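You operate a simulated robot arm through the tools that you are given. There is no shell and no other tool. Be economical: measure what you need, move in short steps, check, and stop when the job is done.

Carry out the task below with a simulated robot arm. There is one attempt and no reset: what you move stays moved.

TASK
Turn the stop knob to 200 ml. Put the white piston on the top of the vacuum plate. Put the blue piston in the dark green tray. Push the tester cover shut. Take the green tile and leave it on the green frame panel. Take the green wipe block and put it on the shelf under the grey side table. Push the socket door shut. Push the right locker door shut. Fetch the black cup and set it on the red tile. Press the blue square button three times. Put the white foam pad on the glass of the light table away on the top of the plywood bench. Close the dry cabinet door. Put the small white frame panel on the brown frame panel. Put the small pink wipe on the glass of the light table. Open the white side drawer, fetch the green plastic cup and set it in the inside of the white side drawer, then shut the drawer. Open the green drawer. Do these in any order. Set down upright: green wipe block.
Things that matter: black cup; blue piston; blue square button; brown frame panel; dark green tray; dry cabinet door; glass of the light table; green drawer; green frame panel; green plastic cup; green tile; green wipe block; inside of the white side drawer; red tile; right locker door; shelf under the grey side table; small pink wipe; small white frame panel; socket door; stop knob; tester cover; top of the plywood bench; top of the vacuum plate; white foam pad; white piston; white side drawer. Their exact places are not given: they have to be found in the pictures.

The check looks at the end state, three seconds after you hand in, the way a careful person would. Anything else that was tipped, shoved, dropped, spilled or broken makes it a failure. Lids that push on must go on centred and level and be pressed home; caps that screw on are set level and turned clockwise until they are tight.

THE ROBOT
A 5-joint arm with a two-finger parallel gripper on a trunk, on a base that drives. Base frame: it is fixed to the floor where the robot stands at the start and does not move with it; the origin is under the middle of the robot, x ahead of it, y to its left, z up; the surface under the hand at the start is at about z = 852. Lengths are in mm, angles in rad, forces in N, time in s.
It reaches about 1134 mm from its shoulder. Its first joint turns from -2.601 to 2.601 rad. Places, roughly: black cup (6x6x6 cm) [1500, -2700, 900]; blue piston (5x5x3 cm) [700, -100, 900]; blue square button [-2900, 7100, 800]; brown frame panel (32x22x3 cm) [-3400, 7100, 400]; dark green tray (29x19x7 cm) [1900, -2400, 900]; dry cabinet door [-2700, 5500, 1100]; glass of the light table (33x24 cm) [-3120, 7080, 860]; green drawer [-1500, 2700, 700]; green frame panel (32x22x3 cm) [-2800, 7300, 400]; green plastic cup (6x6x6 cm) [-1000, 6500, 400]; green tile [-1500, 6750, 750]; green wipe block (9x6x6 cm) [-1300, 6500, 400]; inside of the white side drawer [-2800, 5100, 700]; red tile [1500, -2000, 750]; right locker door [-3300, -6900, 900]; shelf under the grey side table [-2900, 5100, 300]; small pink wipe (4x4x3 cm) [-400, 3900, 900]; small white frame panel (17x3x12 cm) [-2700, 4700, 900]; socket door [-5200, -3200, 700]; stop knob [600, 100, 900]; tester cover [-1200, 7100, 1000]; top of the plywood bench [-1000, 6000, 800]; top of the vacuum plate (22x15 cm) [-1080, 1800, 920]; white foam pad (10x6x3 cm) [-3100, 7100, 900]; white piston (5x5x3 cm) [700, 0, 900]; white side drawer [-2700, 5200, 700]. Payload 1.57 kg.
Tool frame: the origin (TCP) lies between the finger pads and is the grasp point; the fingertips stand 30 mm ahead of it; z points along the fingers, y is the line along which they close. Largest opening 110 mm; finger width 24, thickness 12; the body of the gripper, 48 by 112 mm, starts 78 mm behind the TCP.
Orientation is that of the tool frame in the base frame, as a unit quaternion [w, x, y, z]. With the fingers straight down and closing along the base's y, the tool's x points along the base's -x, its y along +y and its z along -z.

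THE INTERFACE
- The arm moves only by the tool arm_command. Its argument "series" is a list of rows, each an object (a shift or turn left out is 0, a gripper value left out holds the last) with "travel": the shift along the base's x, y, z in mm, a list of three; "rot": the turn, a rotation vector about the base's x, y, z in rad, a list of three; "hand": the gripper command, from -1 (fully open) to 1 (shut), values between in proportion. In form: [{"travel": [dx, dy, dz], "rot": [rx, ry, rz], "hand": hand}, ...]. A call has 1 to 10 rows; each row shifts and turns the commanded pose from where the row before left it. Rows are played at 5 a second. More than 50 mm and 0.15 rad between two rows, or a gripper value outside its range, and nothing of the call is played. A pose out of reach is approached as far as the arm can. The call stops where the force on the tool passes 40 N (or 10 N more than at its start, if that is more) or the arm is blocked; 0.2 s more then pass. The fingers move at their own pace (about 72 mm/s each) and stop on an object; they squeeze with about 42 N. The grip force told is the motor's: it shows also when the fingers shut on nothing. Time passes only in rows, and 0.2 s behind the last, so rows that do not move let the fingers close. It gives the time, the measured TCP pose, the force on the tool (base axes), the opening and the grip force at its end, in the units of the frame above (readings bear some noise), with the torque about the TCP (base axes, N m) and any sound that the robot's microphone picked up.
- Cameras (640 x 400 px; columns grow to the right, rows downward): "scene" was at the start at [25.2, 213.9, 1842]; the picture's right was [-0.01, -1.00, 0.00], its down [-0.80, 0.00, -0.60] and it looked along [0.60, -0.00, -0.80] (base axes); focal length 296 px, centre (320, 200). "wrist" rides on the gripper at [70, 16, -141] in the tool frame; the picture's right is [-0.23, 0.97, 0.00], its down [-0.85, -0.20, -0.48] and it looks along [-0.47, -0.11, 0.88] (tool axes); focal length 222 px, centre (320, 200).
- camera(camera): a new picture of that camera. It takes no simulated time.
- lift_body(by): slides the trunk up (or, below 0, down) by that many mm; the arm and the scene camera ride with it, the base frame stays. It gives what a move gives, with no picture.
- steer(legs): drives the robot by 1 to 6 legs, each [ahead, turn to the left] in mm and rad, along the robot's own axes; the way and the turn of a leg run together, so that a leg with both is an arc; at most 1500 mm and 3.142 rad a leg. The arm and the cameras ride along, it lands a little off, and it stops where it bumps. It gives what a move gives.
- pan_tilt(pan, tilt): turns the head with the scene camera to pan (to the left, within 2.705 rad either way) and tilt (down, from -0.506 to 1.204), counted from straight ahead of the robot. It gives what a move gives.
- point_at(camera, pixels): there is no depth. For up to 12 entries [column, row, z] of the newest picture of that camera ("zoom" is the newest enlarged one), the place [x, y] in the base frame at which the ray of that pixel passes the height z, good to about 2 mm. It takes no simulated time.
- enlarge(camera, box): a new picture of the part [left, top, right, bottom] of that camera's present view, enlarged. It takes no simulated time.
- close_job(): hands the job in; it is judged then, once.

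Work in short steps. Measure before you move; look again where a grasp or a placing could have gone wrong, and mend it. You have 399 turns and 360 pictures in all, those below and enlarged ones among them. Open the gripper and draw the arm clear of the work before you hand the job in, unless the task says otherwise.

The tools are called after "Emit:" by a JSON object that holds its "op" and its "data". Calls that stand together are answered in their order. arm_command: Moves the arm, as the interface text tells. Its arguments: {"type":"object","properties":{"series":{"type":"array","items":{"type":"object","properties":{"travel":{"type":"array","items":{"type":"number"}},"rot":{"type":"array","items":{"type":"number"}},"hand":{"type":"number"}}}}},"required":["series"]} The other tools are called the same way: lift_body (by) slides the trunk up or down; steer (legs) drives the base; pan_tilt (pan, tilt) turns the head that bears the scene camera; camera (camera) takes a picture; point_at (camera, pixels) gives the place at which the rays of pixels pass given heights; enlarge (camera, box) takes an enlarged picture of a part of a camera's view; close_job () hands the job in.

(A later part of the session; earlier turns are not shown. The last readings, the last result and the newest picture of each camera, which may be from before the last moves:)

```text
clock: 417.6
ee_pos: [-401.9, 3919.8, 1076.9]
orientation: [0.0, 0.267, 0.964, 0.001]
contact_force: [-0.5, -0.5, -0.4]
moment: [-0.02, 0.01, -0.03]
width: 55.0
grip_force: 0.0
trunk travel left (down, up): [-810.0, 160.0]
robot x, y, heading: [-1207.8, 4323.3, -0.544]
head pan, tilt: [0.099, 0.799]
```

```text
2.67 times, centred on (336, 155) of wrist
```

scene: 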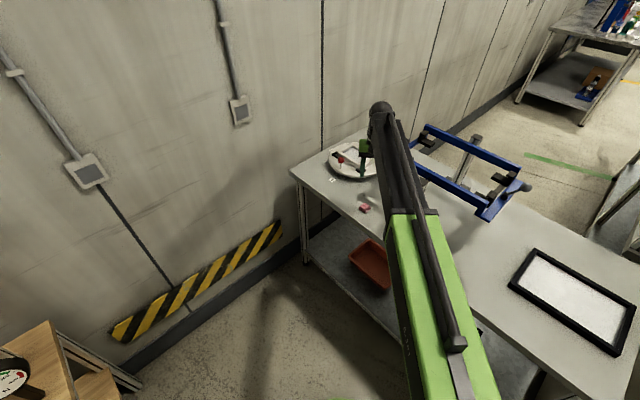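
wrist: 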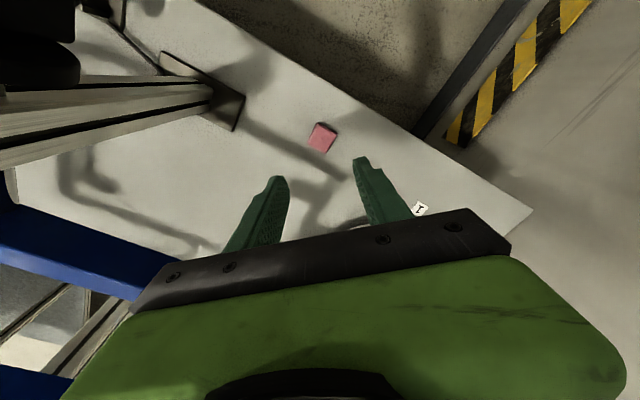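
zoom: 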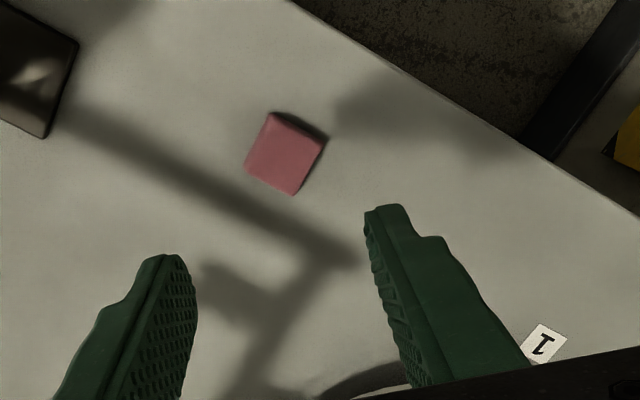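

The cube is aligned with the table, so I spin -0.737 rad to close along the table edge, centre over (-399,3920), and lower.

Emit:
{"op": "arm_command", "data": {"series": [{"rot": [0, 0, -0.147], "travel": [2, 0, 0], "hand": -0.15}, {"rot": [0, 0, -0.147]}, {"rot": [0, 0, -0.147]}, {"rot": [0, 0, -0.147]}, {"rot": [0, 0, -0.149]}, {}]}}

Emit:
{"op": "lift_body", "data": {"by": -120}}

Emit:
{"op": "camera", "data": {"camera": "wrist"}}

Emit:
{"op": "enlarge", "data": {"camera": "scene", "box": [300, 40, 540, 220]}}

```text
clock: 419.1
ee_pos: [-398.9, 3918.9, 1076.2]
orientation: [0.0, 0.597, 0.802, 0.001]
contact_force: [-0.3, 0.0, -0.2]
moment: [0.0, -0.02, 0.01]
width: 63.3
grip_force: 0.0
trunk travel left (down, up): [-810.0, 160.0]
robot x, y, heading: [-1205.8, 4321.2, -0.546]
head pan, tilt: [0.099, 0.799]
```

```text
clock: 420.6
ee_pos: [-399.0, 3919.7, 956.9]
orientation: [0.0, 0.595, 0.803, 0.0]
contact_force: [-0.2, 0.4, 1.2]
moment: [-0.03, -0.01, -0.02]
width: 63.3
grip_force: 0.2
trunk travel left (down, up): [-690.0, 280.0]
robot x, y, heading: [-1207.6, 4322.5, -0.541]
head pan, tilt: [0.099, 0.799]
```

```text
232 pictures are left
```

wrist: 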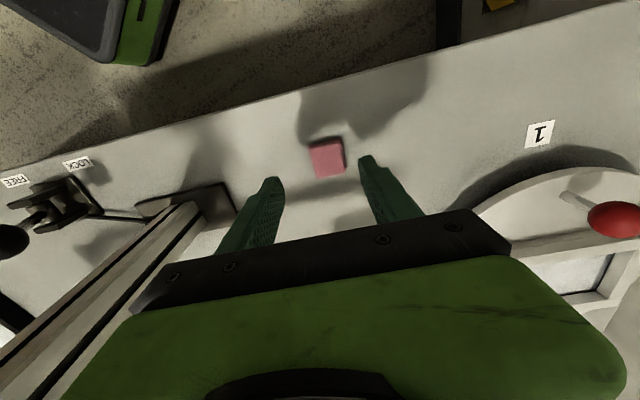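

```text
2.22 times, centred on (420, 130) of scene
```

zoom: 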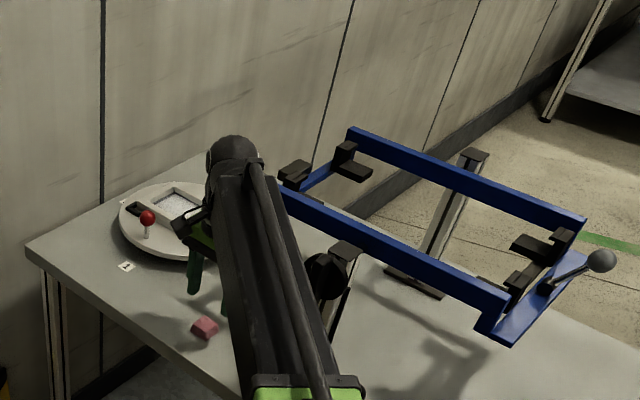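

The boom comes near the clamp's black knob. I check its lateral distance before lowering further.

Emit:
{"op": "point_at", "data": {"camera": "zoom", "pixels": [[325, 275, 1050], [325, 275, 1080], [310, 270, 1060], [345, 245, 1080], [283, 190, 1100], [276, 205, 1080]]}}

Emit:
{"op": "point_at", "data": {"camera": "wrist", "pixels": [[326, 157, 880], [326, 150, 882], [308, 145, 882], [343, 140, 882]]}}

```text
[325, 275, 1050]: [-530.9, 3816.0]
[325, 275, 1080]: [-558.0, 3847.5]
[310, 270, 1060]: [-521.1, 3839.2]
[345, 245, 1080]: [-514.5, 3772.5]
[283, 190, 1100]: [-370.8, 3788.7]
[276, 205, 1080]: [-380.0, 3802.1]
```

```text
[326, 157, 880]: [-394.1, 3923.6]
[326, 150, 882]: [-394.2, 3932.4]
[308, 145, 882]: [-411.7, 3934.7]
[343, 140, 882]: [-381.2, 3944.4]
```

Clearances are ≥ 80 mm. I centre on (-394,3924), lower to TCP 886 and grip.

Emit:
{"op": "arm_command", "data": {"series": [{"travel": [4, 4, 0]}, {}]}}

Emit:
{"op": "lift_body", "data": {"by": -71}}

Emit:
{"op": "arm_command", "data": {"series": [{"hand": 1}, {"hand": 1}, {"hand": 1}]}}

Emit:
{"op": "camera", "data": {"camera": "wrist"}}

```text
clock: 421.1
ee_pos: [-396.0, 3923.8, 956.6]
orientation: [0.0, 0.595, 0.803, 0.0]
contact_force: [-1.0, -0.8, -0.1]
moment: [-0.01, -0.01, 0.0]
width: 63.1
grip_force: 0.0
trunk travel left (down, up): [-690.0, 280.0]
robot x, y, heading: [-1203.9, 4321.5, -0.539]
head pan, tilt: [0.099, 0.799]
```

```text
clock: 422.2
ee_pos: [-396.8, 3924.6, 886.3]
orientation: [0.0, 0.596, 0.803, 0.001]
contact_force: [-0.7, 0.4, 0.5]
moment: [0.05, -0.02, 0.0]
width: 63.3
grip_force: 0.1
trunk travel left (down, up): [-619.0, 351.0]
robot x, y, heading: [-1204.2, 4320.3, -0.545]
head pan, tilt: [0.099, 0.799]
```

```text
clock: 423.0
ee_pos: [-396.0, 3923.0, 885.4]
orientation: [0.0, 0.596, 0.803, 0.001]
contact_force: [0.2, 0.5, 0.1]
moment: [0.02, 0.01, 0.02]
width: 36.0
grip_force: 41.6
trunk travel left (down, up): [-619.0, 351.0]
robot x, y, heading: [-1208.0, 4319.8, -0.55]
head pan, tilt: [0.099, 0.799]
```

```text
230 pictures are left
```

wrist: 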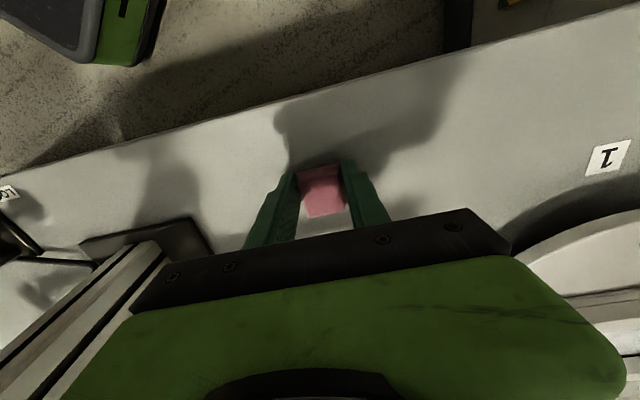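

Gripped (36 mm). I lift, retract, back out and drive into the aisle toward (-1800,5500).

Emit:
{"op": "lift_body", "data": {"by": 345}}

Emit:
{"op": "arm_command", "data": {"series": [{"travel": [-44, 20, 0], "rot": [0, 0, 0.14]}, {"travel": [-44, 20, 0], "rot": [0, 0, 0.14]}, {"travel": [-44, 20, 0], "rot": [0, 0, 0.14]}, {"travel": [-44, 20, 0], "rot": [0, 0, 0.14]}, {"travel": [-44, 20, 0], "rot": [0, 0, 0.14]}, {"travel": [-20, 10, 0]}]}}

Emit:
{"op": "steer", "data": {"legs": [[-500, 0], [0, 2.2], [900, 0]]}}

Emit:
{"op": "pan_tilt", "data": {"pan": 0.3, "tilt": 0.5}}

Emit:
{"op": "camera", "data": {"camera": "scene"}}

```text
clock: 426.4
ee_pos: [-396.1, 3923.6, 1230.3]
orientation: [-0.001, 0.596, 0.803, 0.0]
contact_force: [0.2, -0.3, -0.3]
moment: [-0.02, -0.03, 0.0]
width: 36.2
grip_force: 42.0
trunk travel left (down, up): [-964.0, 6.0]
robot x, y, heading: [-1203.5, 4323.4, -0.542]
head pan, tilt: [0.099, 0.799]
```

```text
clock: 427.8
ee_pos: [-636.8, 4032.6, 1230.6]
orientation: [0.0, 0.283, 0.959, 0.0]
contact_force: [-0.5, 0.4, -0.5]
moment: [0.02, -0.02, -0.01]
width: 35.7
grip_force: 42.0
trunk travel left (down, up): [-964.0, 6.0]
robot x, y, heading: [-1205.7, 4326.6, -0.545]
head pan, tilt: [0.099, 0.799]
```

```text
clock: 440.3
ee_pos: [-1770.2, 6104.4, 1230.8]
orientation: [0.0, 0.715, -0.699, -0.001]
contact_force: [-0.1, 0.3, 0.0]
moment: [-0.03, 0.04, 0.03]
width: 35.9
grip_force: 42.0
trunk travel left (down, up): [-964.0, 6.0]
robot x, y, heading: [-1704.0, 5472.2, 1.615]
head pan, tilt: [0.099, 0.799]
```

```text
clock: 441.1
ee_pos: [-1770.4, 6102.9, 1230.7]
orientation: [0.0, 0.715, -0.699, 0.001]
contact_force: [0.4, -0.4, -0.7]
moment: [0.01, -0.03, 0.01]
width: 35.6
grip_force: 41.8
trunk travel left (down, up): [-964.0, 6.0]
robot x, y, heading: [-1701.9, 5471.4, 1.611]
head pan, tilt: [0.3, 0.499]
```

```text
229 pictures are left
```

scene: 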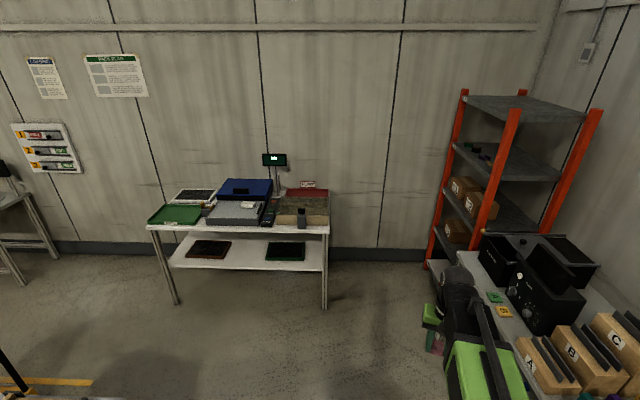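

The light table bench is ahead-left; tester and tiles are at right. I enlarge both areas.

Emit:
{"op": "enlarge", "data": {"camera": "scene", "box": [140, 140, 340, 310]}}

Emit:
{"op": "point_at", "data": {"camera": "zoom", "pixels": [[30, 280, 850], [600, 300, 850], [120, 530, 0], [580, 550, 0], [300, 250, 860]]}}

Emit:
{"op": "enlarge", "data": {"camera": "scene", "box": [440, 220, 640, 400]}}

```text
2.35 times, centred on (240, 225) of scene
```

zoom: 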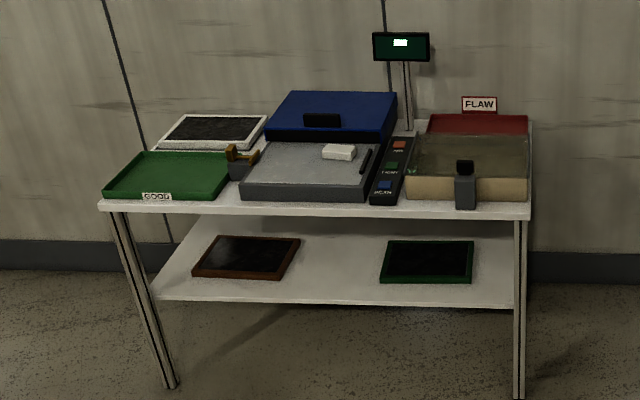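

```text
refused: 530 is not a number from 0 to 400
```

```text
2.22 times, centred on (540, 310) of scene
```

zoom: 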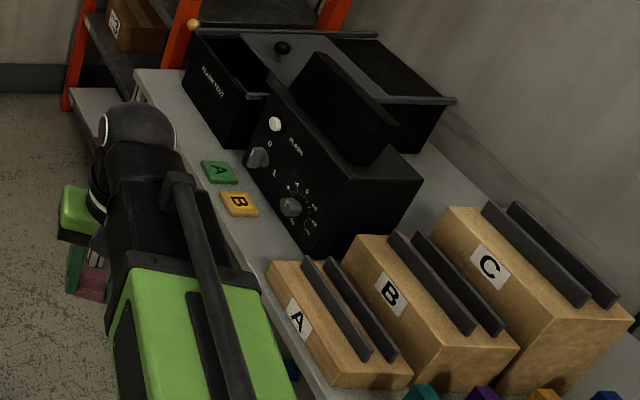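

Emit:
{"op": "point_at", "data": {"camera": "scene", "pixels": [[149, 228, 850], [329, 232, 850], [177, 304, 0], [325, 309, 0], [235, 212, 900], [245, 205, 905], [265, 218, 880], [208, 250, 420], [286, 250, 420], [300, 222, 930], [430, 262, 0]]}}

```text
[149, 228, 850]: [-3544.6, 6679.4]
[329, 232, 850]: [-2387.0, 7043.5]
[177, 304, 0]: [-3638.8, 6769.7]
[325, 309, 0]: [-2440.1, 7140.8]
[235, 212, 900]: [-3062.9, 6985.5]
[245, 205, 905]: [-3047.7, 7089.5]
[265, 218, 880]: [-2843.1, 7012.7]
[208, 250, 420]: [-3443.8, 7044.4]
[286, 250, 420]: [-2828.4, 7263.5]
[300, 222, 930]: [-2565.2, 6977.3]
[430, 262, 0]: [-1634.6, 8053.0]
```

Front edge of the light-table bench runs (-3545,6679)→(-2387,7043). I drive via (-2150,6250) to (-2934,6489) and face the bench (heading 1.875).

Emit:
{"op": "steer", "data": {"legs": [[0, 0.479], [899, 0], [0, 0.756], [820, 0], [0, -0.971]]}}

Emit:
{"op": "pan_tilt", "data": {"pan": 0.0, "tilt": 0.9}}

Emit:
{"op": "camera", "data": {"camera": "scene"}}

Emit:
{"op": "camera", "data": {"camera": "wrist"}}

```text
clock: 455.6
ee_pos: [-3148.6, 7086.9, 1229.7]
orientation: [0.002, 0.799, -0.601, 0.001]
contact_force: [-0.3, 0.7, -0.8]
moment: [-0.06, 0.05, -0.01]
width: 35.9
grip_force: 41.9
trunk travel left (down, up): [-964.0, 6.0]
robot x, y, heading: [-2899.4, 6495.3, 1.888]
head pan, tilt: [0.3, 0.499]
```

```text
clock: 456.4
ee_pos: [-3150.0, 7086.6, 1230.7]
orientation: [0.0, 0.799, -0.602, 0.001]
contact_force: [-0.2, 1.0, -0.4]
moment: [-0.02, 0.04, 0.0]
width: 35.8
grip_force: 42.3
trunk travel left (down, up): [-964.0, 6.0]
robot x, y, heading: [-2897.2, 6493.0, 1.887]
head pan, tilt: [0.0, 0.901]
```

```text
226 pictures are left
```

scene: 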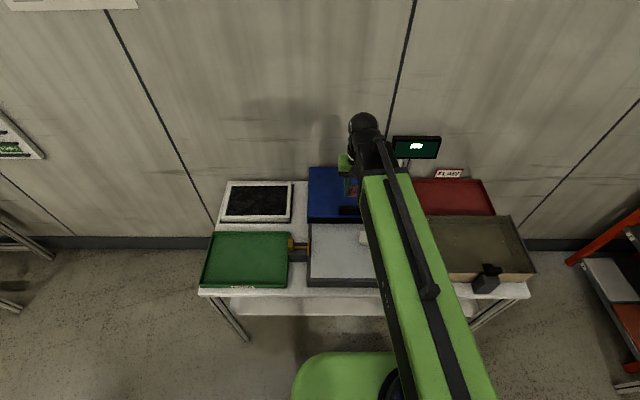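

```text
225 pictures are left
```

wrist: 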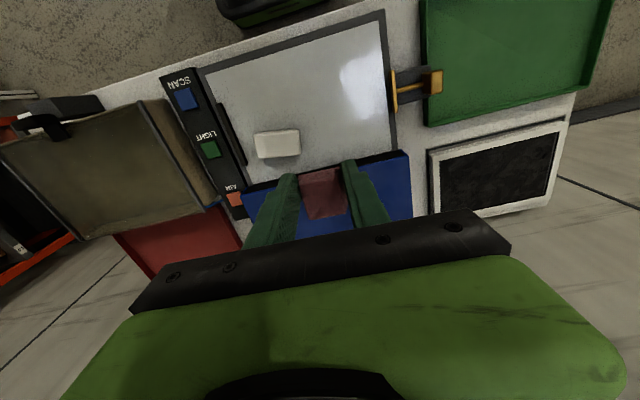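

The wrist view shows the glass with the pad at (277,143) and buttons at left. I measure target spots on the glass.

Emit:
{"op": "point_at", "data": {"camera": "wrist", "pixels": [[335, 85, 865], [205, 72, 865], [383, 15, 865], [393, 150, 865], [248, 180, 865], [277, 140, 890], [187, 98, 840], [187, 98, 870]]}}

Emit:
{"op": "point_at", "data": {"camera": "scene", "pixels": [[310, 226, 865], [311, 278, 865], [365, 280, 865], [200, 290, 850], [200, 290, 790], [245, 340, 0]]}}

Emit:
{"op": "enlarge", "data": {"camera": "wrist", "box": [130, 10, 430, 220]}}

```text
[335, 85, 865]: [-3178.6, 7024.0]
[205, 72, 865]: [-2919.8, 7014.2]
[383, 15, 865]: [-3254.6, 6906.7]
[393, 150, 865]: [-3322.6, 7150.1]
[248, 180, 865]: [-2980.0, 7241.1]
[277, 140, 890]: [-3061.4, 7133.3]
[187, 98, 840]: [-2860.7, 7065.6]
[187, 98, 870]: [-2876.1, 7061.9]
```

```text
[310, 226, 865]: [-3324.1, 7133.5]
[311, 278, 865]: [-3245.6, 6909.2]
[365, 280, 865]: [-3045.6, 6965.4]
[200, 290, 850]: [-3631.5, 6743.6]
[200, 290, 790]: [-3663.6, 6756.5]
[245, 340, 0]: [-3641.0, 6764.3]
```

```text
1.90 times, centred on (280, 115) of wrist
```

zoom: 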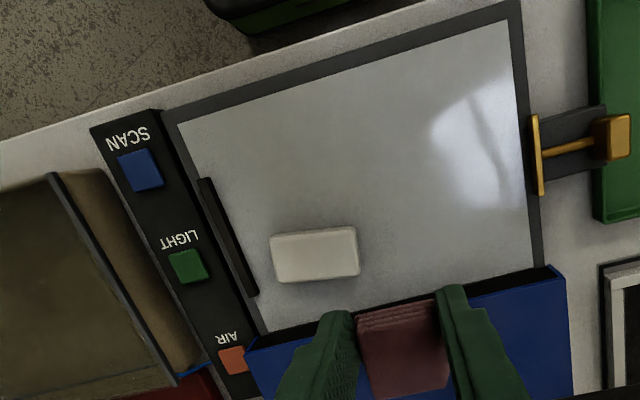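

Glass plane ≈ 865 (two views agree). I move pink over (-3190,7045), clear of the pad, and lower.

Emit:
{"op": "arm_command", "data": {"series": [{"travel": [-20, -21, 0]}, {"travel": [-21, -21, 0]}, {}]}}

Emit:
{"op": "lift_body", "data": {"by": -315}}

Emit:
{"op": "camera", "data": {"camera": "wrist"}}

```text
clock: 457.2
ee_pos: [-3190.7, 7043.1, 1230.5]
orientation: [0.0, 0.799, -0.601, 0.0]
contact_force: [0.3, 0.3, -0.4]
moment: [-0.03, 0.01, -0.01]
width: 36.0
grip_force: 42.0
trunk travel left (down, up): [-964.0, 6.0]
robot x, y, heading: [-2895.0, 6493.2, 1.884]
head pan, tilt: [0.0, 0.901]
```

```text
clock: 460.4
ee_pos: [-3191.9, 7041.7, 916.3]
orientation: [-0.001, 0.798, -0.602, 0.0]
contact_force: [0.1, 0.4, 0.9]
moment: [0.02, 0.01, -0.01]
width: 36.1
grip_force: 42.0
trunk travel left (down, up): [-649.0, 321.0]
robot x, y, heading: [-2895.9, 6495.8, 1.881]
head pan, tilt: [0.0, 0.901]
```

```text
223 pictures are left
```

wrist: 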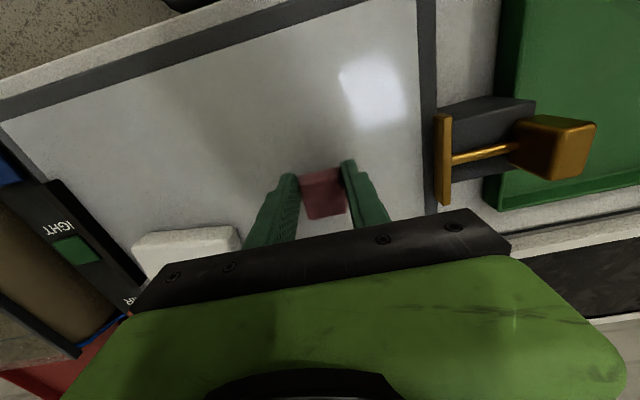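

Pink is above clear glass. I lower in small steps.

Emit:
{"op": "lift_body", "data": {"by": -14}}

Emit:
{"op": "lift_body", "data": {"by": -4}}

Emit:
{"op": "lift_body", "data": {"by": -4}}

```text
clock: 461.0
ee_pos: [-3191.2, 7043.1, 901.6]
orientation: [0.0, 0.799, -0.602, 0.0]
contact_force: [-0.6, -0.1, 0.5]
moment: [0.04, 0.01, 0.01]
width: 36.1
grip_force: 42.3
trunk travel left (down, up): [-635.0, 335.0]
robot x, y, heading: [-2892.3, 6493.7, 1.878]
head pan, tilt: [0.0, 0.901]
```

```text
clock: 461.5
ee_pos: [-3191.5, 7043.0, 897.8]
orientation: [0.0, 0.799, -0.602, 0.0]
contact_force: [0.1, 0.5, -1.2]
moment: [-0.04, 0.0, 0.0]
width: 35.8
grip_force: 42.1
trunk travel left (down, up): [-631.0, 339.0]
robot x, y, heading: [-2897.5, 6492.4, 1.883]
head pan, tilt: [0.0, 0.901]
```

```text
clock: 462.1
ee_pos: [-3190.4, 7042.0, 894.5]
orientation: [-0.001, 0.799, -0.602, -0.001]
contact_force: [-2.5, 5.0, 23.6]
moment: [0.42, 0.17, 0.02]
width: 36.2
grip_force: 42.1
trunk travel left (down, up): [-627.0, 343.0]
robot x, y, heading: [-2897.7, 6494.7, 1.88]
head pan, tilt: [0.0, 0.901]
```

Contact. I release, rise and check; then measure the blue button.

Emit:
{"op": "arm_command", "data": {"series": [{"hand": 0.3}, {"hand": -0.1}, {"hand": -0.1}]}}

Emit:
{"op": "lift_body", "data": {"by": 150}}

Emit:
{"op": "arm_command", "data": {"series": [{"travel": [48, -10, 0]}, {"travel": [48, -5, 0]}, {"travel": [48, 0, 0]}, {"travel": [48, 0, 0]}, {"travel": [48, 10, 0], "hand": 1}, {"travel": [48, 14, 0], "hand": 1}, {"hand": 1}]}}

Emit:
{"op": "camera", "data": {"camera": "wrist"}}

```text
clock: 462.9
ee_pos: [-3191.4, 7042.9, 893.6]
orientation: [0.0, 0.799, -0.602, 0.0]
contact_force: [0.2, -0.3, 0.5]
moment: [-0.01, 0.01, -0.02]
width: 60.4
grip_force: 0.0
trunk travel left (down, up): [-627.0, 343.0]
robot x, y, heading: [-2895.9, 6496.5, 1.877]
head pan, tilt: [0.0, 0.901]
```

```text
clock: 464.6
ee_pos: [-3190.7, 7042.3, 1044.0]
orientation: [-0.001, 0.799, -0.602, 0.0]
contact_force: [-1.0, 0.4, -0.7]
moment: [0.03, -0.01, 0.0]
width: 60.5
grip_force: 0.1
trunk travel left (down, up): [-777.0, 193.0]
robot x, y, heading: [-2896.1, 6496.7, 1.883]
head pan, tilt: [0.0, 0.901]
```

```text
clock: 466.2
ee_pos: [-2909.5, 7083.0, 1043.3]
orientation: [0.0, 0.799, -0.601, -0.001]
contact_force: [-0.1, 0.1, 0.1]
moment: [0.01, 0.01, -0.02]
width: 0.0
grip_force: 21.5
out of reach, approached as far as the arm can: row 3, 4
trunk travel left (down, up): [-777.0, 193.0]
robot x, y, heading: [-2896.5, 6491.7, 1.884]
head pan, tilt: [0.0, 0.901]
```

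```text
222 pictures are left
```

wrist: 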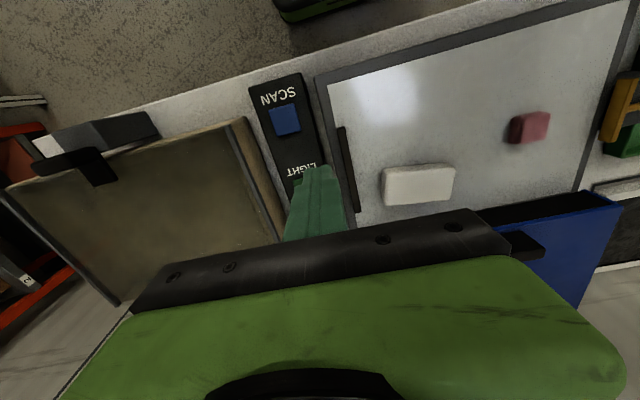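

Pink is on the glass. The button is nearer than the arm's minimum radius, so I need to back up about 100 mm; I check behind first.

Emit:
{"op": "pan_tilt", "data": {"pan": 2.6, "tilt": 0.9}}

Emit:
{"op": "camera", "data": {"camera": "scene"}}

Emit:
{"op": "pan_tilt", "data": {"pan": -2.6, "tilt": 0.9}}

Emit:
{"op": "camera", "data": {"camera": "scene"}}

```text
clock: 468.5
ee_pos: [-2908.2, 7083.2, 1044.0]
orientation: [0.001, 0.799, -0.602, 0.0]
contact_force: [-0.4, 0.3, -0.1]
moment: [0.0, 0.01, -0.02]
width: 0.1
grip_force: 21.4
trunk travel left (down, up): [-777.0, 193.0]
robot x, y, heading: [-2900.1, 6494.8, 1.877]
head pan, tilt: [2.601, 0.901]
```

```text
221 pictures are left
```

scene: 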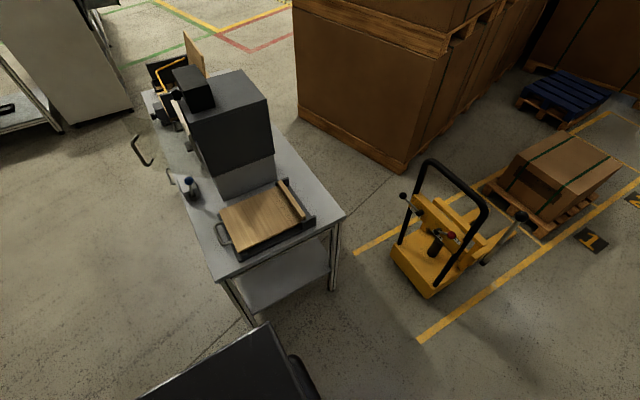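

```text
clock: 472.6
ee_pos: [-2909.0, 7083.0, 1042.3]
orientation: [0.0, 0.798, -0.602, 0.0]
contact_force: [0.1, 0.8, -0.1]
moment: [0.02, 0.03, 0.01]
width: 0.0
grip_force: 21.7
trunk travel left (down, up): [-777.0, 193.0]
robot x, y, heading: [-2897.2, 6494.3, 1.885]
head pan, tilt: [-2.601, 0.901]
```

```text
220 pictures are left
```

scene: 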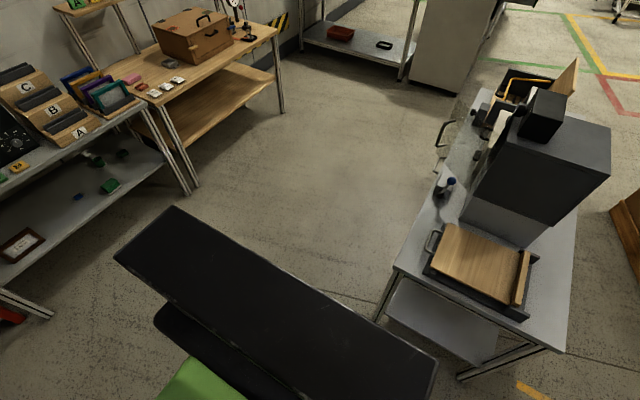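

Emit:
{"op": "point_at", "data": {"camera": "scene", "pixels": [[395, 268, 800], [565, 352, 800], [378, 320, 0], [462, 378, 0], [435, 365, 1000], [115, 258, 1000], [435, 365, 500], [440, 195, 860], [440, 150, 800], [195, 185, 0]]}}

```text
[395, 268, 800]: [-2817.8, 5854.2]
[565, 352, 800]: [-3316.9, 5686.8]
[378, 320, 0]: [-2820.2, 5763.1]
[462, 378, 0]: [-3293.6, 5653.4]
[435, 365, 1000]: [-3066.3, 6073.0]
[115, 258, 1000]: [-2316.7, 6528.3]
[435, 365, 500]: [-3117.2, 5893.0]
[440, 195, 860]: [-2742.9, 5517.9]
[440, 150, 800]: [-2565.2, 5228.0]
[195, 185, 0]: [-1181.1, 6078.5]
```

The island's corner is about 630 mm behind the axis, the robot's rear about 450. I back 90 mm and then place the closed fingers over the blue button.

Emit:
{"op": "steer", "data": {"legs": [[-90, 0]]}}

Emit:
{"op": "camera", "data": {"camera": "wrist"}}

```text
clock: 473.7
ee_pos: [-2882.2, 6995.1, 1045.3]
orientation: [-0.001, 0.799, -0.601, -0.001]
contact_force: [0.1, -0.8, 0.8]
moment: [0.06, 0.0, 0.05]
width: 0.3
grip_force: 21.9
trunk travel left (down, up): [-777.0, 193.0]
robot x, y, heading: [-2870.6, 6406.7, 1.878]
head pan, tilt: [-2.601, 0.901]
```

```text
219 pictures are left
```

wrist: 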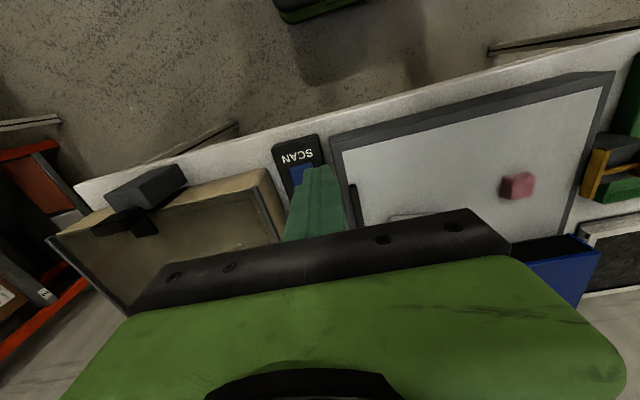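

Emit:
{"op": "point_at", "data": {"camera": "wrist", "pixels": [[302, 175, 840], [302, 175, 860], [285, 148, 850], [352, 195, 865]]}}

Emit:
{"op": "arm_command", "data": {"series": [{"travel": [7, 35, 0]}, {"travel": [7, 35, 0]}, {}]}}

Emit:
{"op": "enlarge", "data": {"camera": "wrist", "box": [220, 60, 412, 210]}}

```text
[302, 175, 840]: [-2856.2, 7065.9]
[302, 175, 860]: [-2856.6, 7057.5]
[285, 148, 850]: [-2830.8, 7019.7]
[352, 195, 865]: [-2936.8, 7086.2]
```

```text
clock: 474.5
ee_pos: [-2867.4, 7065.9, 1043.0]
orientation: [0.0, 0.798, -0.602, 0.001]
contact_force: [0.2, -0.2, 0.0]
moment: [0.01, -0.02, 0.0]
width: 0.2
grip_force: 21.5
trunk travel left (down, up): [-777.0, 193.0]
robot x, y, heading: [-2867.6, 6410.6, 1.884]
head pan, tilt: [-2.601, 0.901]
```

```text
2.67 times, centred on (316, 135) of wrist
```

zoom: 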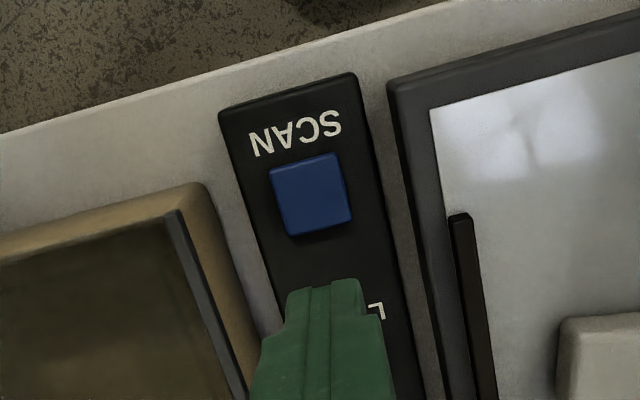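

Emit:
{"op": "point_at", "data": {"camera": "zoom", "pixels": [[312, 192, 800], [312, 192, 820], [312, 192, 840], [312, 192, 860]]}}

```text
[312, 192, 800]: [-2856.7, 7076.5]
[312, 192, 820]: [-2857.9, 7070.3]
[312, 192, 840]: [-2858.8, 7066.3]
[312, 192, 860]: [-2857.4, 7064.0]
```

Button ≈ (-2858,7067,836). I centre the closed fingertips over it and lower to just above.

Emit:
{"op": "arm_command", "data": {"series": [{"travel": [9, 1, 0]}, {}]}}

Emit:
{"op": "lift_body", "data": {"by": -162}}

Emit:
{"op": "enlarge", "data": {"camera": "wrist", "box": [220, 90, 412, 240]}}

```text
clock: 475.1
ee_pos: [-2859.5, 7067.7, 1042.8]
orientation: [-0.001, 0.798, -0.602, 0.0]
contact_force: [0.4, 0.2, -0.5]
moment: [-0.02, 0.0, 0.0]
width: 0.2
grip_force: 21.4
trunk travel left (down, up): [-777.0, 193.0]
robot x, y, heading: [-2866.9, 6413.9, 1.872]
head pan, tilt: [-2.601, 0.901]
```

```text
clock: 476.9
ee_pos: [-2858.2, 7067.7, 882.3]
orientation: [0.0, 0.799, -0.601, 0.0]
contact_force: [-0.5, -0.5, -0.5]
moment: [0.01, 0.02, -0.02]
width: 0.0
grip_force: 21.5
trunk travel left (down, up): [-615.0, 355.0]
robot x, y, heading: [-2868.2, 6409.3, 1.882]
head pan, tilt: [-2.601, 0.901]
```

```text
2.67 times, centred on (316, 165) of wrist
```

zoom: 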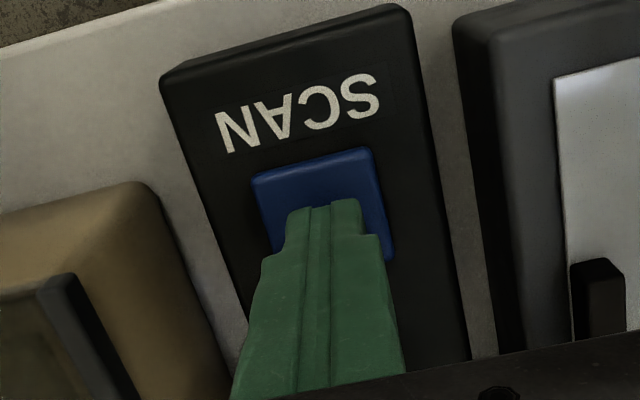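

The fingertips are over the button. I press down in small steps to find the contact.

Emit:
{"op": "lift_body", "data": {"by": -14}}

Emit:
{"op": "lift_body", "data": {"by": -5}}

Emit:
{"op": "lift_body", "data": {"by": -4}}

```text
clock: 477.6
ee_pos: [-2858.7, 7067.2, 867.5]
orientation: [0.0, 0.799, -0.601, 0.0]
contact_force: [0.1, 0.8, 4.2]
moment: [0.03, -0.02, 0.02]
width: 0.0
grip_force: 20.9
trunk travel left (down, up): [-601.0, 369.0]
robot x, y, heading: [-2865.4, 6411.2, 1.878]
head pan, tilt: [-2.601, 0.901]
heard: click
```

```text
clock: 478.0
ee_pos: [-2858.3, 7066.6, 866.1]
orientation: [-0.002, 0.798, -0.602, -0.001]
contact_force: [-1.0, 0.9, 34.0]
moment: [-0.12, 0.02, -0.1]
width: 0.3
grip_force: 21.8
trunk travel left (down, up): [-597.0, 373.0]
robot x, y, heading: [-2871.1, 6414.3, 1.881]
head pan, tilt: [-2.601, 0.901]
stopped: the force on the tool passed its limit at 46 N (the readings are from after the stop); the commanded pose is now the measured one
```

```text
clock: 478.4
ee_pos: [-2858.2, 7067.4, 866.0]
orientation: [-0.003, 0.799, -0.602, -0.002]
contact_force: [-1.7, 0.3, 43.5]
moment: [-0.15, -0.01, -0.07]
width: 0.0
grip_force: 21.9
trunk travel left (down, up): [-597.0, 373.0]
robot x, y, heading: [-2867.8, 6413.8, 1.884]
head pan, tilt: [-2.601, 0.901]
stopped: the force on the tool passed its limit at 51 N (the readings are from after the stop); the commanded pose is now the measured one
```

One click heard (first press). I release by 14 mm and press again to the same height, twice.

Emit:
{"op": "lift_body", "data": {"by": 14}}

Emit:
{"op": "lift_body", "data": {"by": -12}}

```text
clock: 479.0
ee_pos: [-2858.1, 7070.0, 876.3]
orientation: [-0.001, 0.799, -0.602, -0.001]
contact_force: [-0.2, 0.6, 0.0]
moment: [-0.04, 0.01, 0.01]
width: 0.0
grip_force: 20.9
trunk travel left (down, up): [-611.0, 359.0]
robot x, y, heading: [-2870.6, 6409.5, 1.878]
head pan, tilt: [-2.601, 0.901]
```

```text
clock: 479.6
ee_pos: [-2858.0, 7069.3, 865.9]
orientation: [-0.003, 0.799, -0.601, -0.002]
contact_force: [0.7, 8.7, 26.4]
moment: [0.07, -0.06, -0.04]
width: 0.0
grip_force: 21.5
trunk travel left (down, up): [-599.0, 371.0]
robot x, y, heading: [-2871.2, 6410.4, 1.881]
head pan, tilt: [-2.601, 0.901]
heard: click
```

Second click. Release and third press.

Emit:
{"op": "lift_body", "data": {"by": 14}}

Emit:
{"op": "lift_body", "data": {"by": -13}}

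Emit:
{"op": "lift_body", "data": {"by": 200}}

Emit:
{"op": "arm_command", "data": {"series": [{"hand": -0.5}, {"travel": [-45, 10, 0]}, {"travel": [-45, 10, 0]}, {"travel": [-45, 15, 0]}, {"travel": [-45, 20, 0]}, {"travel": [-20, 10, 0]}]}}

Emit:
{"op": "camera", "data": {"camera": "wrist"}}

```text
clock: 480.2
ee_pos: [-2857.6, 7068.2, 878.0]
orientation: [-0.002, 0.798, -0.602, -0.001]
contact_force: [-0.2, -0.6, -0.4]
moment: [0.03, 0.02, 0.01]
width: 0.0
grip_force: 21.1
trunk travel left (down, up): [-613.0, 357.0]
robot x, y, heading: [-2869.0, 6409.7, 1.882]
head pan, tilt: [-2.601, 0.901]
```

```text
clock: 480.8
ee_pos: [-2858.4, 7069.2, 866.4]
orientation: [-0.002, 0.799, -0.602, -0.002]
contact_force: [0.4, 4.6, 15.5]
moment: [0.01, -0.04, -0.01]
width: 0.0
grip_force: 21.6
trunk travel left (down, up): [-600.0, 370.0]
robot x, y, heading: [-2869.4, 6410.2, 1.882]
head pan, tilt: [-2.601, 0.901]
heard: click
```

```text
clock: 483.0
ee_pos: [-2858.8, 7069.1, 1066.5]
orientation: [-0.002, 0.799, -0.602, -0.001]
contact_force: [0.2, 0.4, 0.4]
moment: [-0.02, 0.03, 0.0]
width: 0.0
grip_force: 21.3
trunk travel left (down, up): [-800.0, 170.0]
robot x, y, heading: [-2866.8, 6409.2, 1.882]
head pan, tilt: [-2.601, 0.901]
```

```text
clock: 484.4
ee_pos: [-3059.6, 7135.6, 1066.1]
orientation: [-0.001, 0.799, -0.602, -0.001]
contact_force: [0.5, -0.1, -0.1]
moment: [0.03, 0.03, 0.0]
width: 82.3
grip_force: 0.0
trunk travel left (down, up): [-800.0, 170.0]
robot x, y, heading: [-2872.6, 6405.0, 1.882]
head pan, tilt: [-2.601, 0.901]
```

```text
216 pictures are left
```

wrist: 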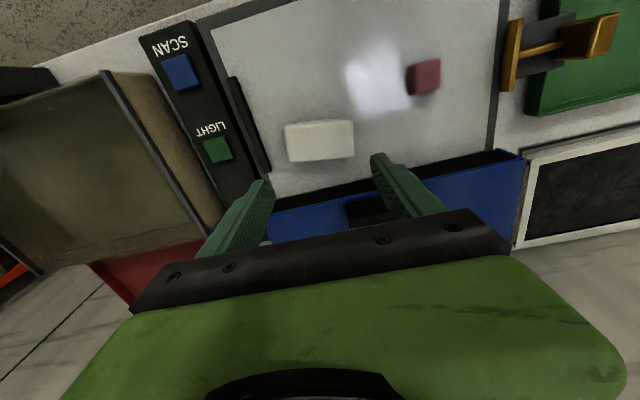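

Three clicks in all. Now the pad at (319,141): I measure it and spin the tool 90° to grip across its 60 mm side.

Emit:
{"op": "point_at", "data": {"camera": "wrist", "pixels": [[319, 139, 893], [285, 126, 893], [353, 121, 893], [354, 158, 893], [288, 160, 893], [380, 160, 900]]}}

Emit:
{"op": "arm_command", "data": {"series": [{"rot": [0, 0, -0.15], "hand": -0.5}, {"rot": [0, 0, -0.15]}, {"rot": [0, 0, -0.15]}, {"rot": [0, 0, -0.15]}, {"rot": [0, 0, -0.15]}, {"rot": [0, 0, -0.15]}, {"rot": [0, 0, -0.15]}, {"rot": [0, 0, -0.15]}, {"rot": [0, 0, -0.15]}, {"rot": [0, 0, -0.15]}]}}

Emit:
{"op": "camera", "data": {"camera": "wrist"}}

```text
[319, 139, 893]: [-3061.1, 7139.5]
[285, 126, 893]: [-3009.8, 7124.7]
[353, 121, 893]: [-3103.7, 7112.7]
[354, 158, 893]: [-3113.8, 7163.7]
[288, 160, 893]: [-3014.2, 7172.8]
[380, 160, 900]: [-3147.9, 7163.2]
```

```text
clock: 486.6
ee_pos: [-3058.3, 7133.1, 1067.4]
orientation: [0.001, -0.174, 0.985, 0.0]
contact_force: [0.1, 0.6, 0.3]
moment: [-0.01, -0.02, -0.01]
width: 82.6
grip_force: 0.1
trunk travel left (down, up): [-800.0, 170.0]
robot x, y, heading: [-2867.9, 6409.9, 1.882]
head pan, tilt: [-2.601, 0.901]
```

```text
215 pictures are left
```

wrist: 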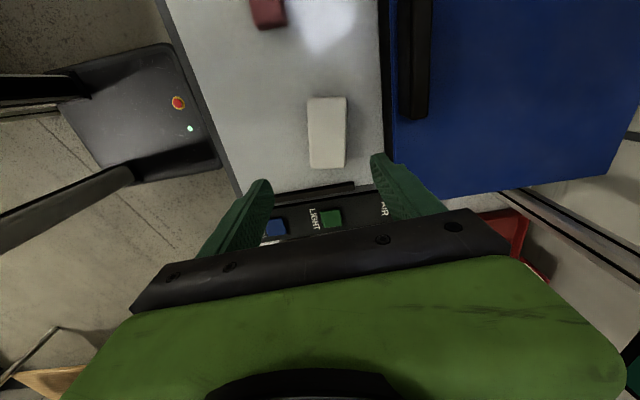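

Pad's long side is at about 6°; I trim the spin by -0.22 rad, centre and lower to 965 for a check of clearance to the blue lid.

Emit:
{"op": "arm_command", "data": {"series": [{"rot": [0, 0, -0.11], "travel": [-1, 4, 0]}, {"rot": [0, 0, -0.11], "travel": [-1, 3, 0]}, {}]}}

Emit:
{"op": "lift_body", "data": {"by": -105}}

Emit:
{"op": "camera", "data": {"camera": "wrist"}}

```text
clock: 487.4
ee_pos: [-3061.6, 7140.1, 1066.0]
orientation: [0.003, -0.066, 0.998, -0.002]
contact_force: [0.8, -0.9, 0.7]
moment: [0.03, 0.01, 0.01]
width: 82.5
grip_force: 0.0
trunk travel left (down, up): [-800.0, 170.0]
robot x, y, heading: [-2873.9, 6407.6, 1.886]
head pan, tilt: [-2.601, 0.901]
```

```text
clock: 488.8
ee_pos: [-3060.9, 7140.3, 961.1]
orientation: [0.002, -0.066, 0.998, 0.0]
contact_force: [-0.1, -1.1, 0.7]
moment: [0.0, 0.02, -0.02]
width: 82.6
grip_force: 0.1
trunk travel left (down, up): [-695.0, 275.0]
robot x, y, heading: [-2867.9, 6406.7, 1.877]
head pan, tilt: [-2.601, 0.901]
```

```text
214 pictures are left
```

wrist: 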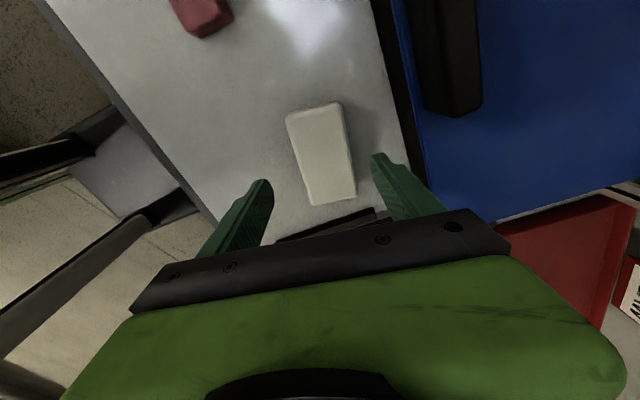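

Aligned and clear of the lid. I lower 61 mm and grip.

Emit:
{"op": "lift_body", "data": {"by": -61}}

Emit:
{"op": "arm_command", "data": {"series": [{"hand": 0.5}, {"hand": 1}, {"hand": 1}]}}

Emit:
{"op": "lift_body", "data": {"by": 330}}

Emit:
{"op": "camera", "data": {"camera": "wrist"}}

```text
clock: 489.8
ee_pos: [-3061.5, 7140.9, 900.2]
orientation: [0.002, -0.064, 0.998, -0.001]
contact_force: [-0.7, -0.2, 0.3]
moment: [-0.01, 0.0, -0.02]
width: 82.5
grip_force: 0.1
trunk travel left (down, up): [-634.0, 336.0]
robot x, y, heading: [-2870.5, 6410.7, 1.88]
head pan, tilt: [-2.601, 0.901]
```

```text
clock: 490.6
ee_pos: [-3059.4, 7140.5, 900.6]
orientation: [0.002, -0.066, 0.998, 0.0]
contact_force: [1.0, -0.9, 0.1]
moment: [-0.01, 0.06, 0.02]
width: 53.5
grip_force: 42.7
trunk travel left (down, up): [-634.0, 336.0]
robot x, y, heading: [-2870.9, 6409.1, 1.881]
head pan, tilt: [-2.601, 0.901]
```

```text
clock: 493.8
ee_pos: [-3060.9, 7140.9, 1229.4]
orientation: [0.002, -0.066, 0.998, 0.0]
contact_force: [0.1, -0.5, -0.2]
moment: [-0.02, 0.01, 0.0]
width: 53.9
grip_force: 42.0
trunk travel left (down, up): [-964.0, 6.0]
robot x, y, heading: [-2869.0, 6413.6, 1.885]
head pan, tilt: [-2.601, 0.901]
```

```text
213 pictures are left
```

wrist: 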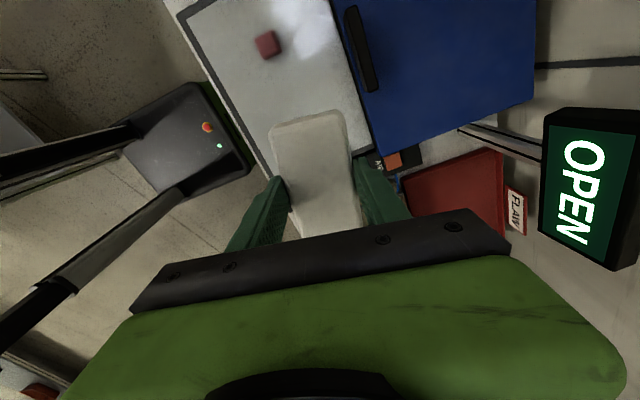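

Pad held (53 mm). The OPEN sign is close, so I retract the arm first, move forward 80 mm and turn right toward the plywood bench.

Emit:
{"op": "arm_command", "data": {"series": [{"travel": [12, -45, 0]}, {"travel": [12, -45, 0]}, {"travel": [10, -40, 0]}, {}]}}

Emit:
{"op": "steer", "data": {"legs": [[70, 0], [0, -2.19]]}}

Emit:
{"op": "pan_tilt", "data": {"pan": 0, "tilt": 0.5}}

Emit:
{"op": "camera", "data": {"camera": "scene"}}

```text
clock: 494.8
ee_pos: [-3028.2, 7009.6, 1230.5]
orientation: [0.002, -0.065, 0.998, 0.0]
contact_force: [-0.2, 0.5, -1.1]
moment: [-0.04, 0.02, 0.01]
width: 53.5
grip_force: 41.7
trunk travel left (down, up): [-964.0, 6.0]
robot x, y, heading: [-2868.7, 6407.6, 1.882]
head pan, tilt: [-2.601, 0.901]
```

```text
clock: 501.0
ee_pos: [-2308.4, 6257.3, 1231.4]
orientation: [0.002, 0.856, 0.516, -0.002]
contact_force: [-0.3, 0.5, -0.1]
moment: [0.0, -0.03, -0.01]
width: 53.7
grip_force: 42.0
trunk travel left (down, up): [-964.0, 6.0]
robot x, y, heading: [-2902.2, 6428.1, -0.309]
head pan, tilt: [-2.601, 0.901]
```

```text
clock: 503.4
ee_pos: [-2306.2, 6256.8, 1230.9]
orientation: [0.0, 0.856, 0.517, -0.002]
contact_force: [-0.1, 0.7, -0.3]
moment: [0.01, 0.01, 0.02]
width: 53.5
grip_force: 42.0
trunk travel left (down, up): [-964.0, 6.0]
robot x, y, heading: [-2901.7, 6427.2, -0.31]
head pan, tilt: [0.0, 0.499]
```

```text
212 pictures are left
```

scene: 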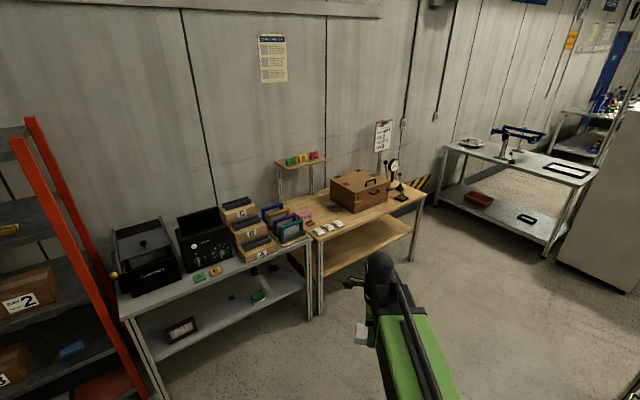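

Plywood bench with the case is at (360,205). I enlarge it to find a free place and measure.

Emit:
{"op": "enlarge", "data": {"camera": "scene", "box": [270, 140, 450, 290]}}

Emit:
{"op": "point_at", "data": {"camera": "scene", "pixels": [[313, 242, 800], [425, 195, 800], [313, 242, 850], [425, 195, 850], [320, 313, 0], [412, 262, 0], [380, 215, 850], [260, 297, 400], [200, 277, 850], [305, 320, 0]]}}

Emit:
{"op": "enlarge", "data": {"camera": "scene", "box": [100, 190, 320, 380]}}

```text
2.67 times, centred on (360, 215) of scene
```

zoom: 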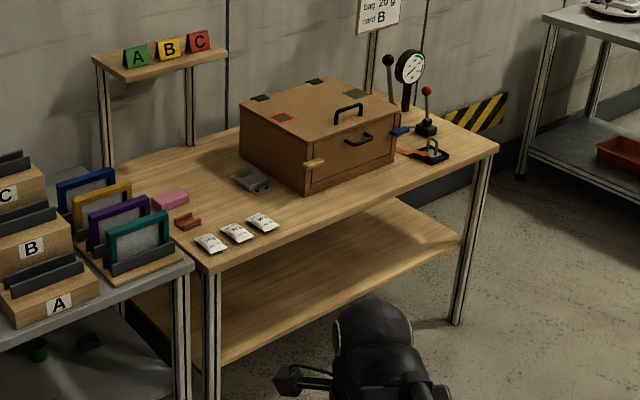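

```text
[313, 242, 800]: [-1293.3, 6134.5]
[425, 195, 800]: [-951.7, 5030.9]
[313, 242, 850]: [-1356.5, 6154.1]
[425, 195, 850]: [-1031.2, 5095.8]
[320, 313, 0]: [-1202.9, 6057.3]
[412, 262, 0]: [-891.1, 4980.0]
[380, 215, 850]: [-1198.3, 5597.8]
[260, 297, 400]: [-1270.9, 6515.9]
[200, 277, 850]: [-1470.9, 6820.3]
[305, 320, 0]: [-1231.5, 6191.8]
```

```text
2.11 times, centred on (210, 285) of scene
```

zoom: 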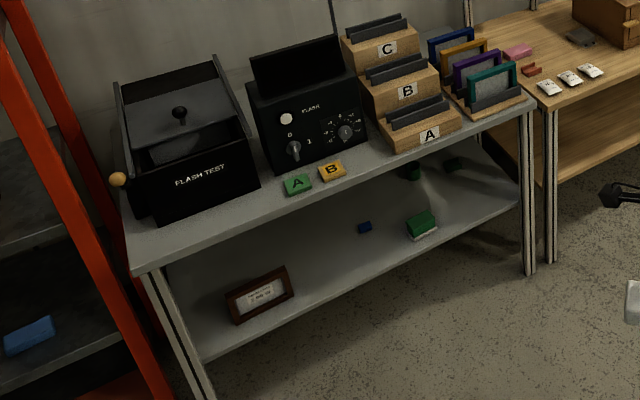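

I drive to (-1850,5400) in front of the plywood bench and face it for a closer look.

Emit:
{"op": "steer", "data": {"legs": [[738, 0], [0, -0.85], [876, 0], [0, 1.44]]}}

Emit:
{"op": "pan_tilt", "data": {"pan": 0.1, "tilt": 0.8}}

Emit:
{"op": "camera", "data": {"camera": "scene"}}

```text
clock: 517.5
ee_pos: [-1273.3, 5595.7, 1230.3]
orientation: [0.002, 0.658, 0.753, -0.002]
contact_force: [0.5, 0.1, -0.2]
moment: [-0.06, 0.05, 0.01]
width: 53.2
grip_force: 42.4
trunk travel left (down, up): [-964.0, 6.0]
robot x, y, heading: [-1874.1, 5428.9, 0.292]
head pan, tilt: [0.0, 0.499]
```

```text
clock: 518.3
ee_pos: [-1274.3, 5594.9, 1230.9]
orientation: [0.001, 0.658, 0.753, -0.003]
contact_force: [-1.2, 1.3, -0.2]
moment: [-0.03, 0.01, -0.01]
width: 53.4
grip_force: 41.4
trunk travel left (down, up): [-964.0, 6.0]
robot x, y, heading: [-1868.3, 5427.5, 0.294]
head pan, tilt: [0.099, 0.799]
```

```text
209 pictures are left
```

scene: 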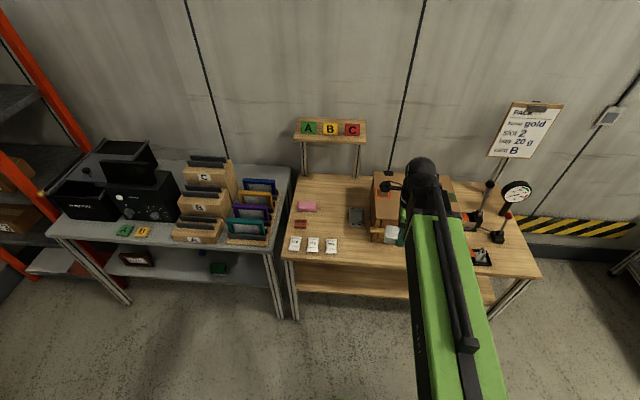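

Emit:
{"op": "enlarge", "data": {"camera": "scene", "box": [280, 160, 420, 290]}}

Emit:
{"op": "point_at", "data": {"camera": "scene", "pixels": [[330, 192, 790], [333, 215, 790], [365, 258, 790], [283, 261, 790], [400, 268, 790], [372, 243, 790], [296, 320, 0], [307, 175, 790], [315, 227, 790], [330, 230, 790]]}}

```text
3.08 times, centred on (350, 225) of scene
```

zoom: 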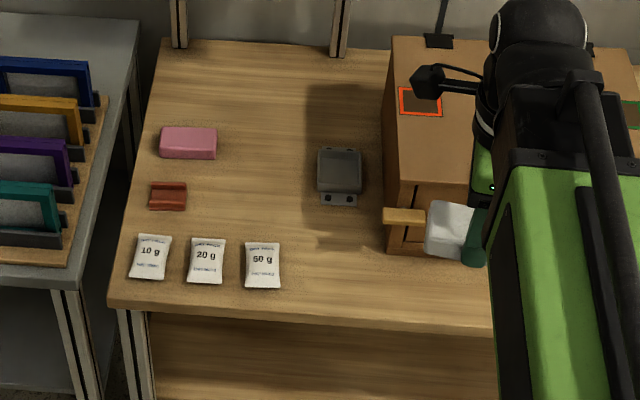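

```text
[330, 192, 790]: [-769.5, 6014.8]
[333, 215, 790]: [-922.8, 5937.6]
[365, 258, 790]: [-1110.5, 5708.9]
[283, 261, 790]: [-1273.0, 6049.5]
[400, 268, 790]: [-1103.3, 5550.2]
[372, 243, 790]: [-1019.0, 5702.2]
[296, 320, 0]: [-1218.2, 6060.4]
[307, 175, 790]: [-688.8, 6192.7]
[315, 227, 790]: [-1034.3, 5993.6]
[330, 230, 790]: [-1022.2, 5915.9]
```

A free spot lies in front, between the 60 g bag and the case, at zoom (335,258). I measure it and align the pad with the bench.

Emit:
{"op": "point_at", "data": {"camera": "zoom", "pixels": [[335, 258, 790], [335, 258, 800], [283, 260, 790], [390, 255, 790], [335, 310, 790], [335, 205, 790], [400, 250, 790]]}}

Emit:
{"op": "arm_command", "data": {"series": [{"travel": [40, 30, 0], "rot": [0, 0, 0.14]}, {"travel": [40, 30, 0]}, {"travel": [40, 30, 0]}, {"travel": [40, 30, 0]}, {"travel": [35, 30, 0]}, {"travel": [0, 30, 0]}, {}]}}

Emit:
{"op": "camera", "data": {"camera": "wrist"}}

```text
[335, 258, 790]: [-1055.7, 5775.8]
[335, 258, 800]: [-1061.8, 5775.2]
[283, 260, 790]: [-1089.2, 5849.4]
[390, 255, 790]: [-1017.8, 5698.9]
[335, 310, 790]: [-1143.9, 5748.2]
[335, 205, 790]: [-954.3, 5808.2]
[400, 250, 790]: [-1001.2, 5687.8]
```

```text
clock: 519.9
ee_pos: [-1080.7, 5772.3, 1230.1]
orientation: [0.001, 0.604, 0.797, -0.002]
contact_force: [0.2, -0.4, 0.0]
moment: [0.01, 0.02, 0.01]
width: 53.4
grip_force: 42.1
trunk travel left (down, up): [-964.0, 6.0]
robot x, y, heading: [-1875.1, 5429.5, 0.292]
head pan, tilt: [0.099, 0.799]
```

```text
207 pictures are left
```

wrist: 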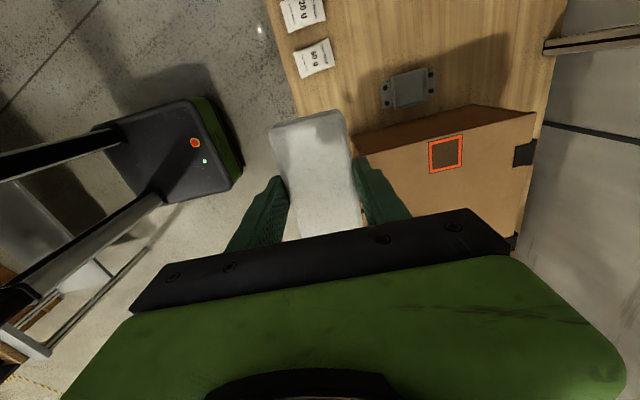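

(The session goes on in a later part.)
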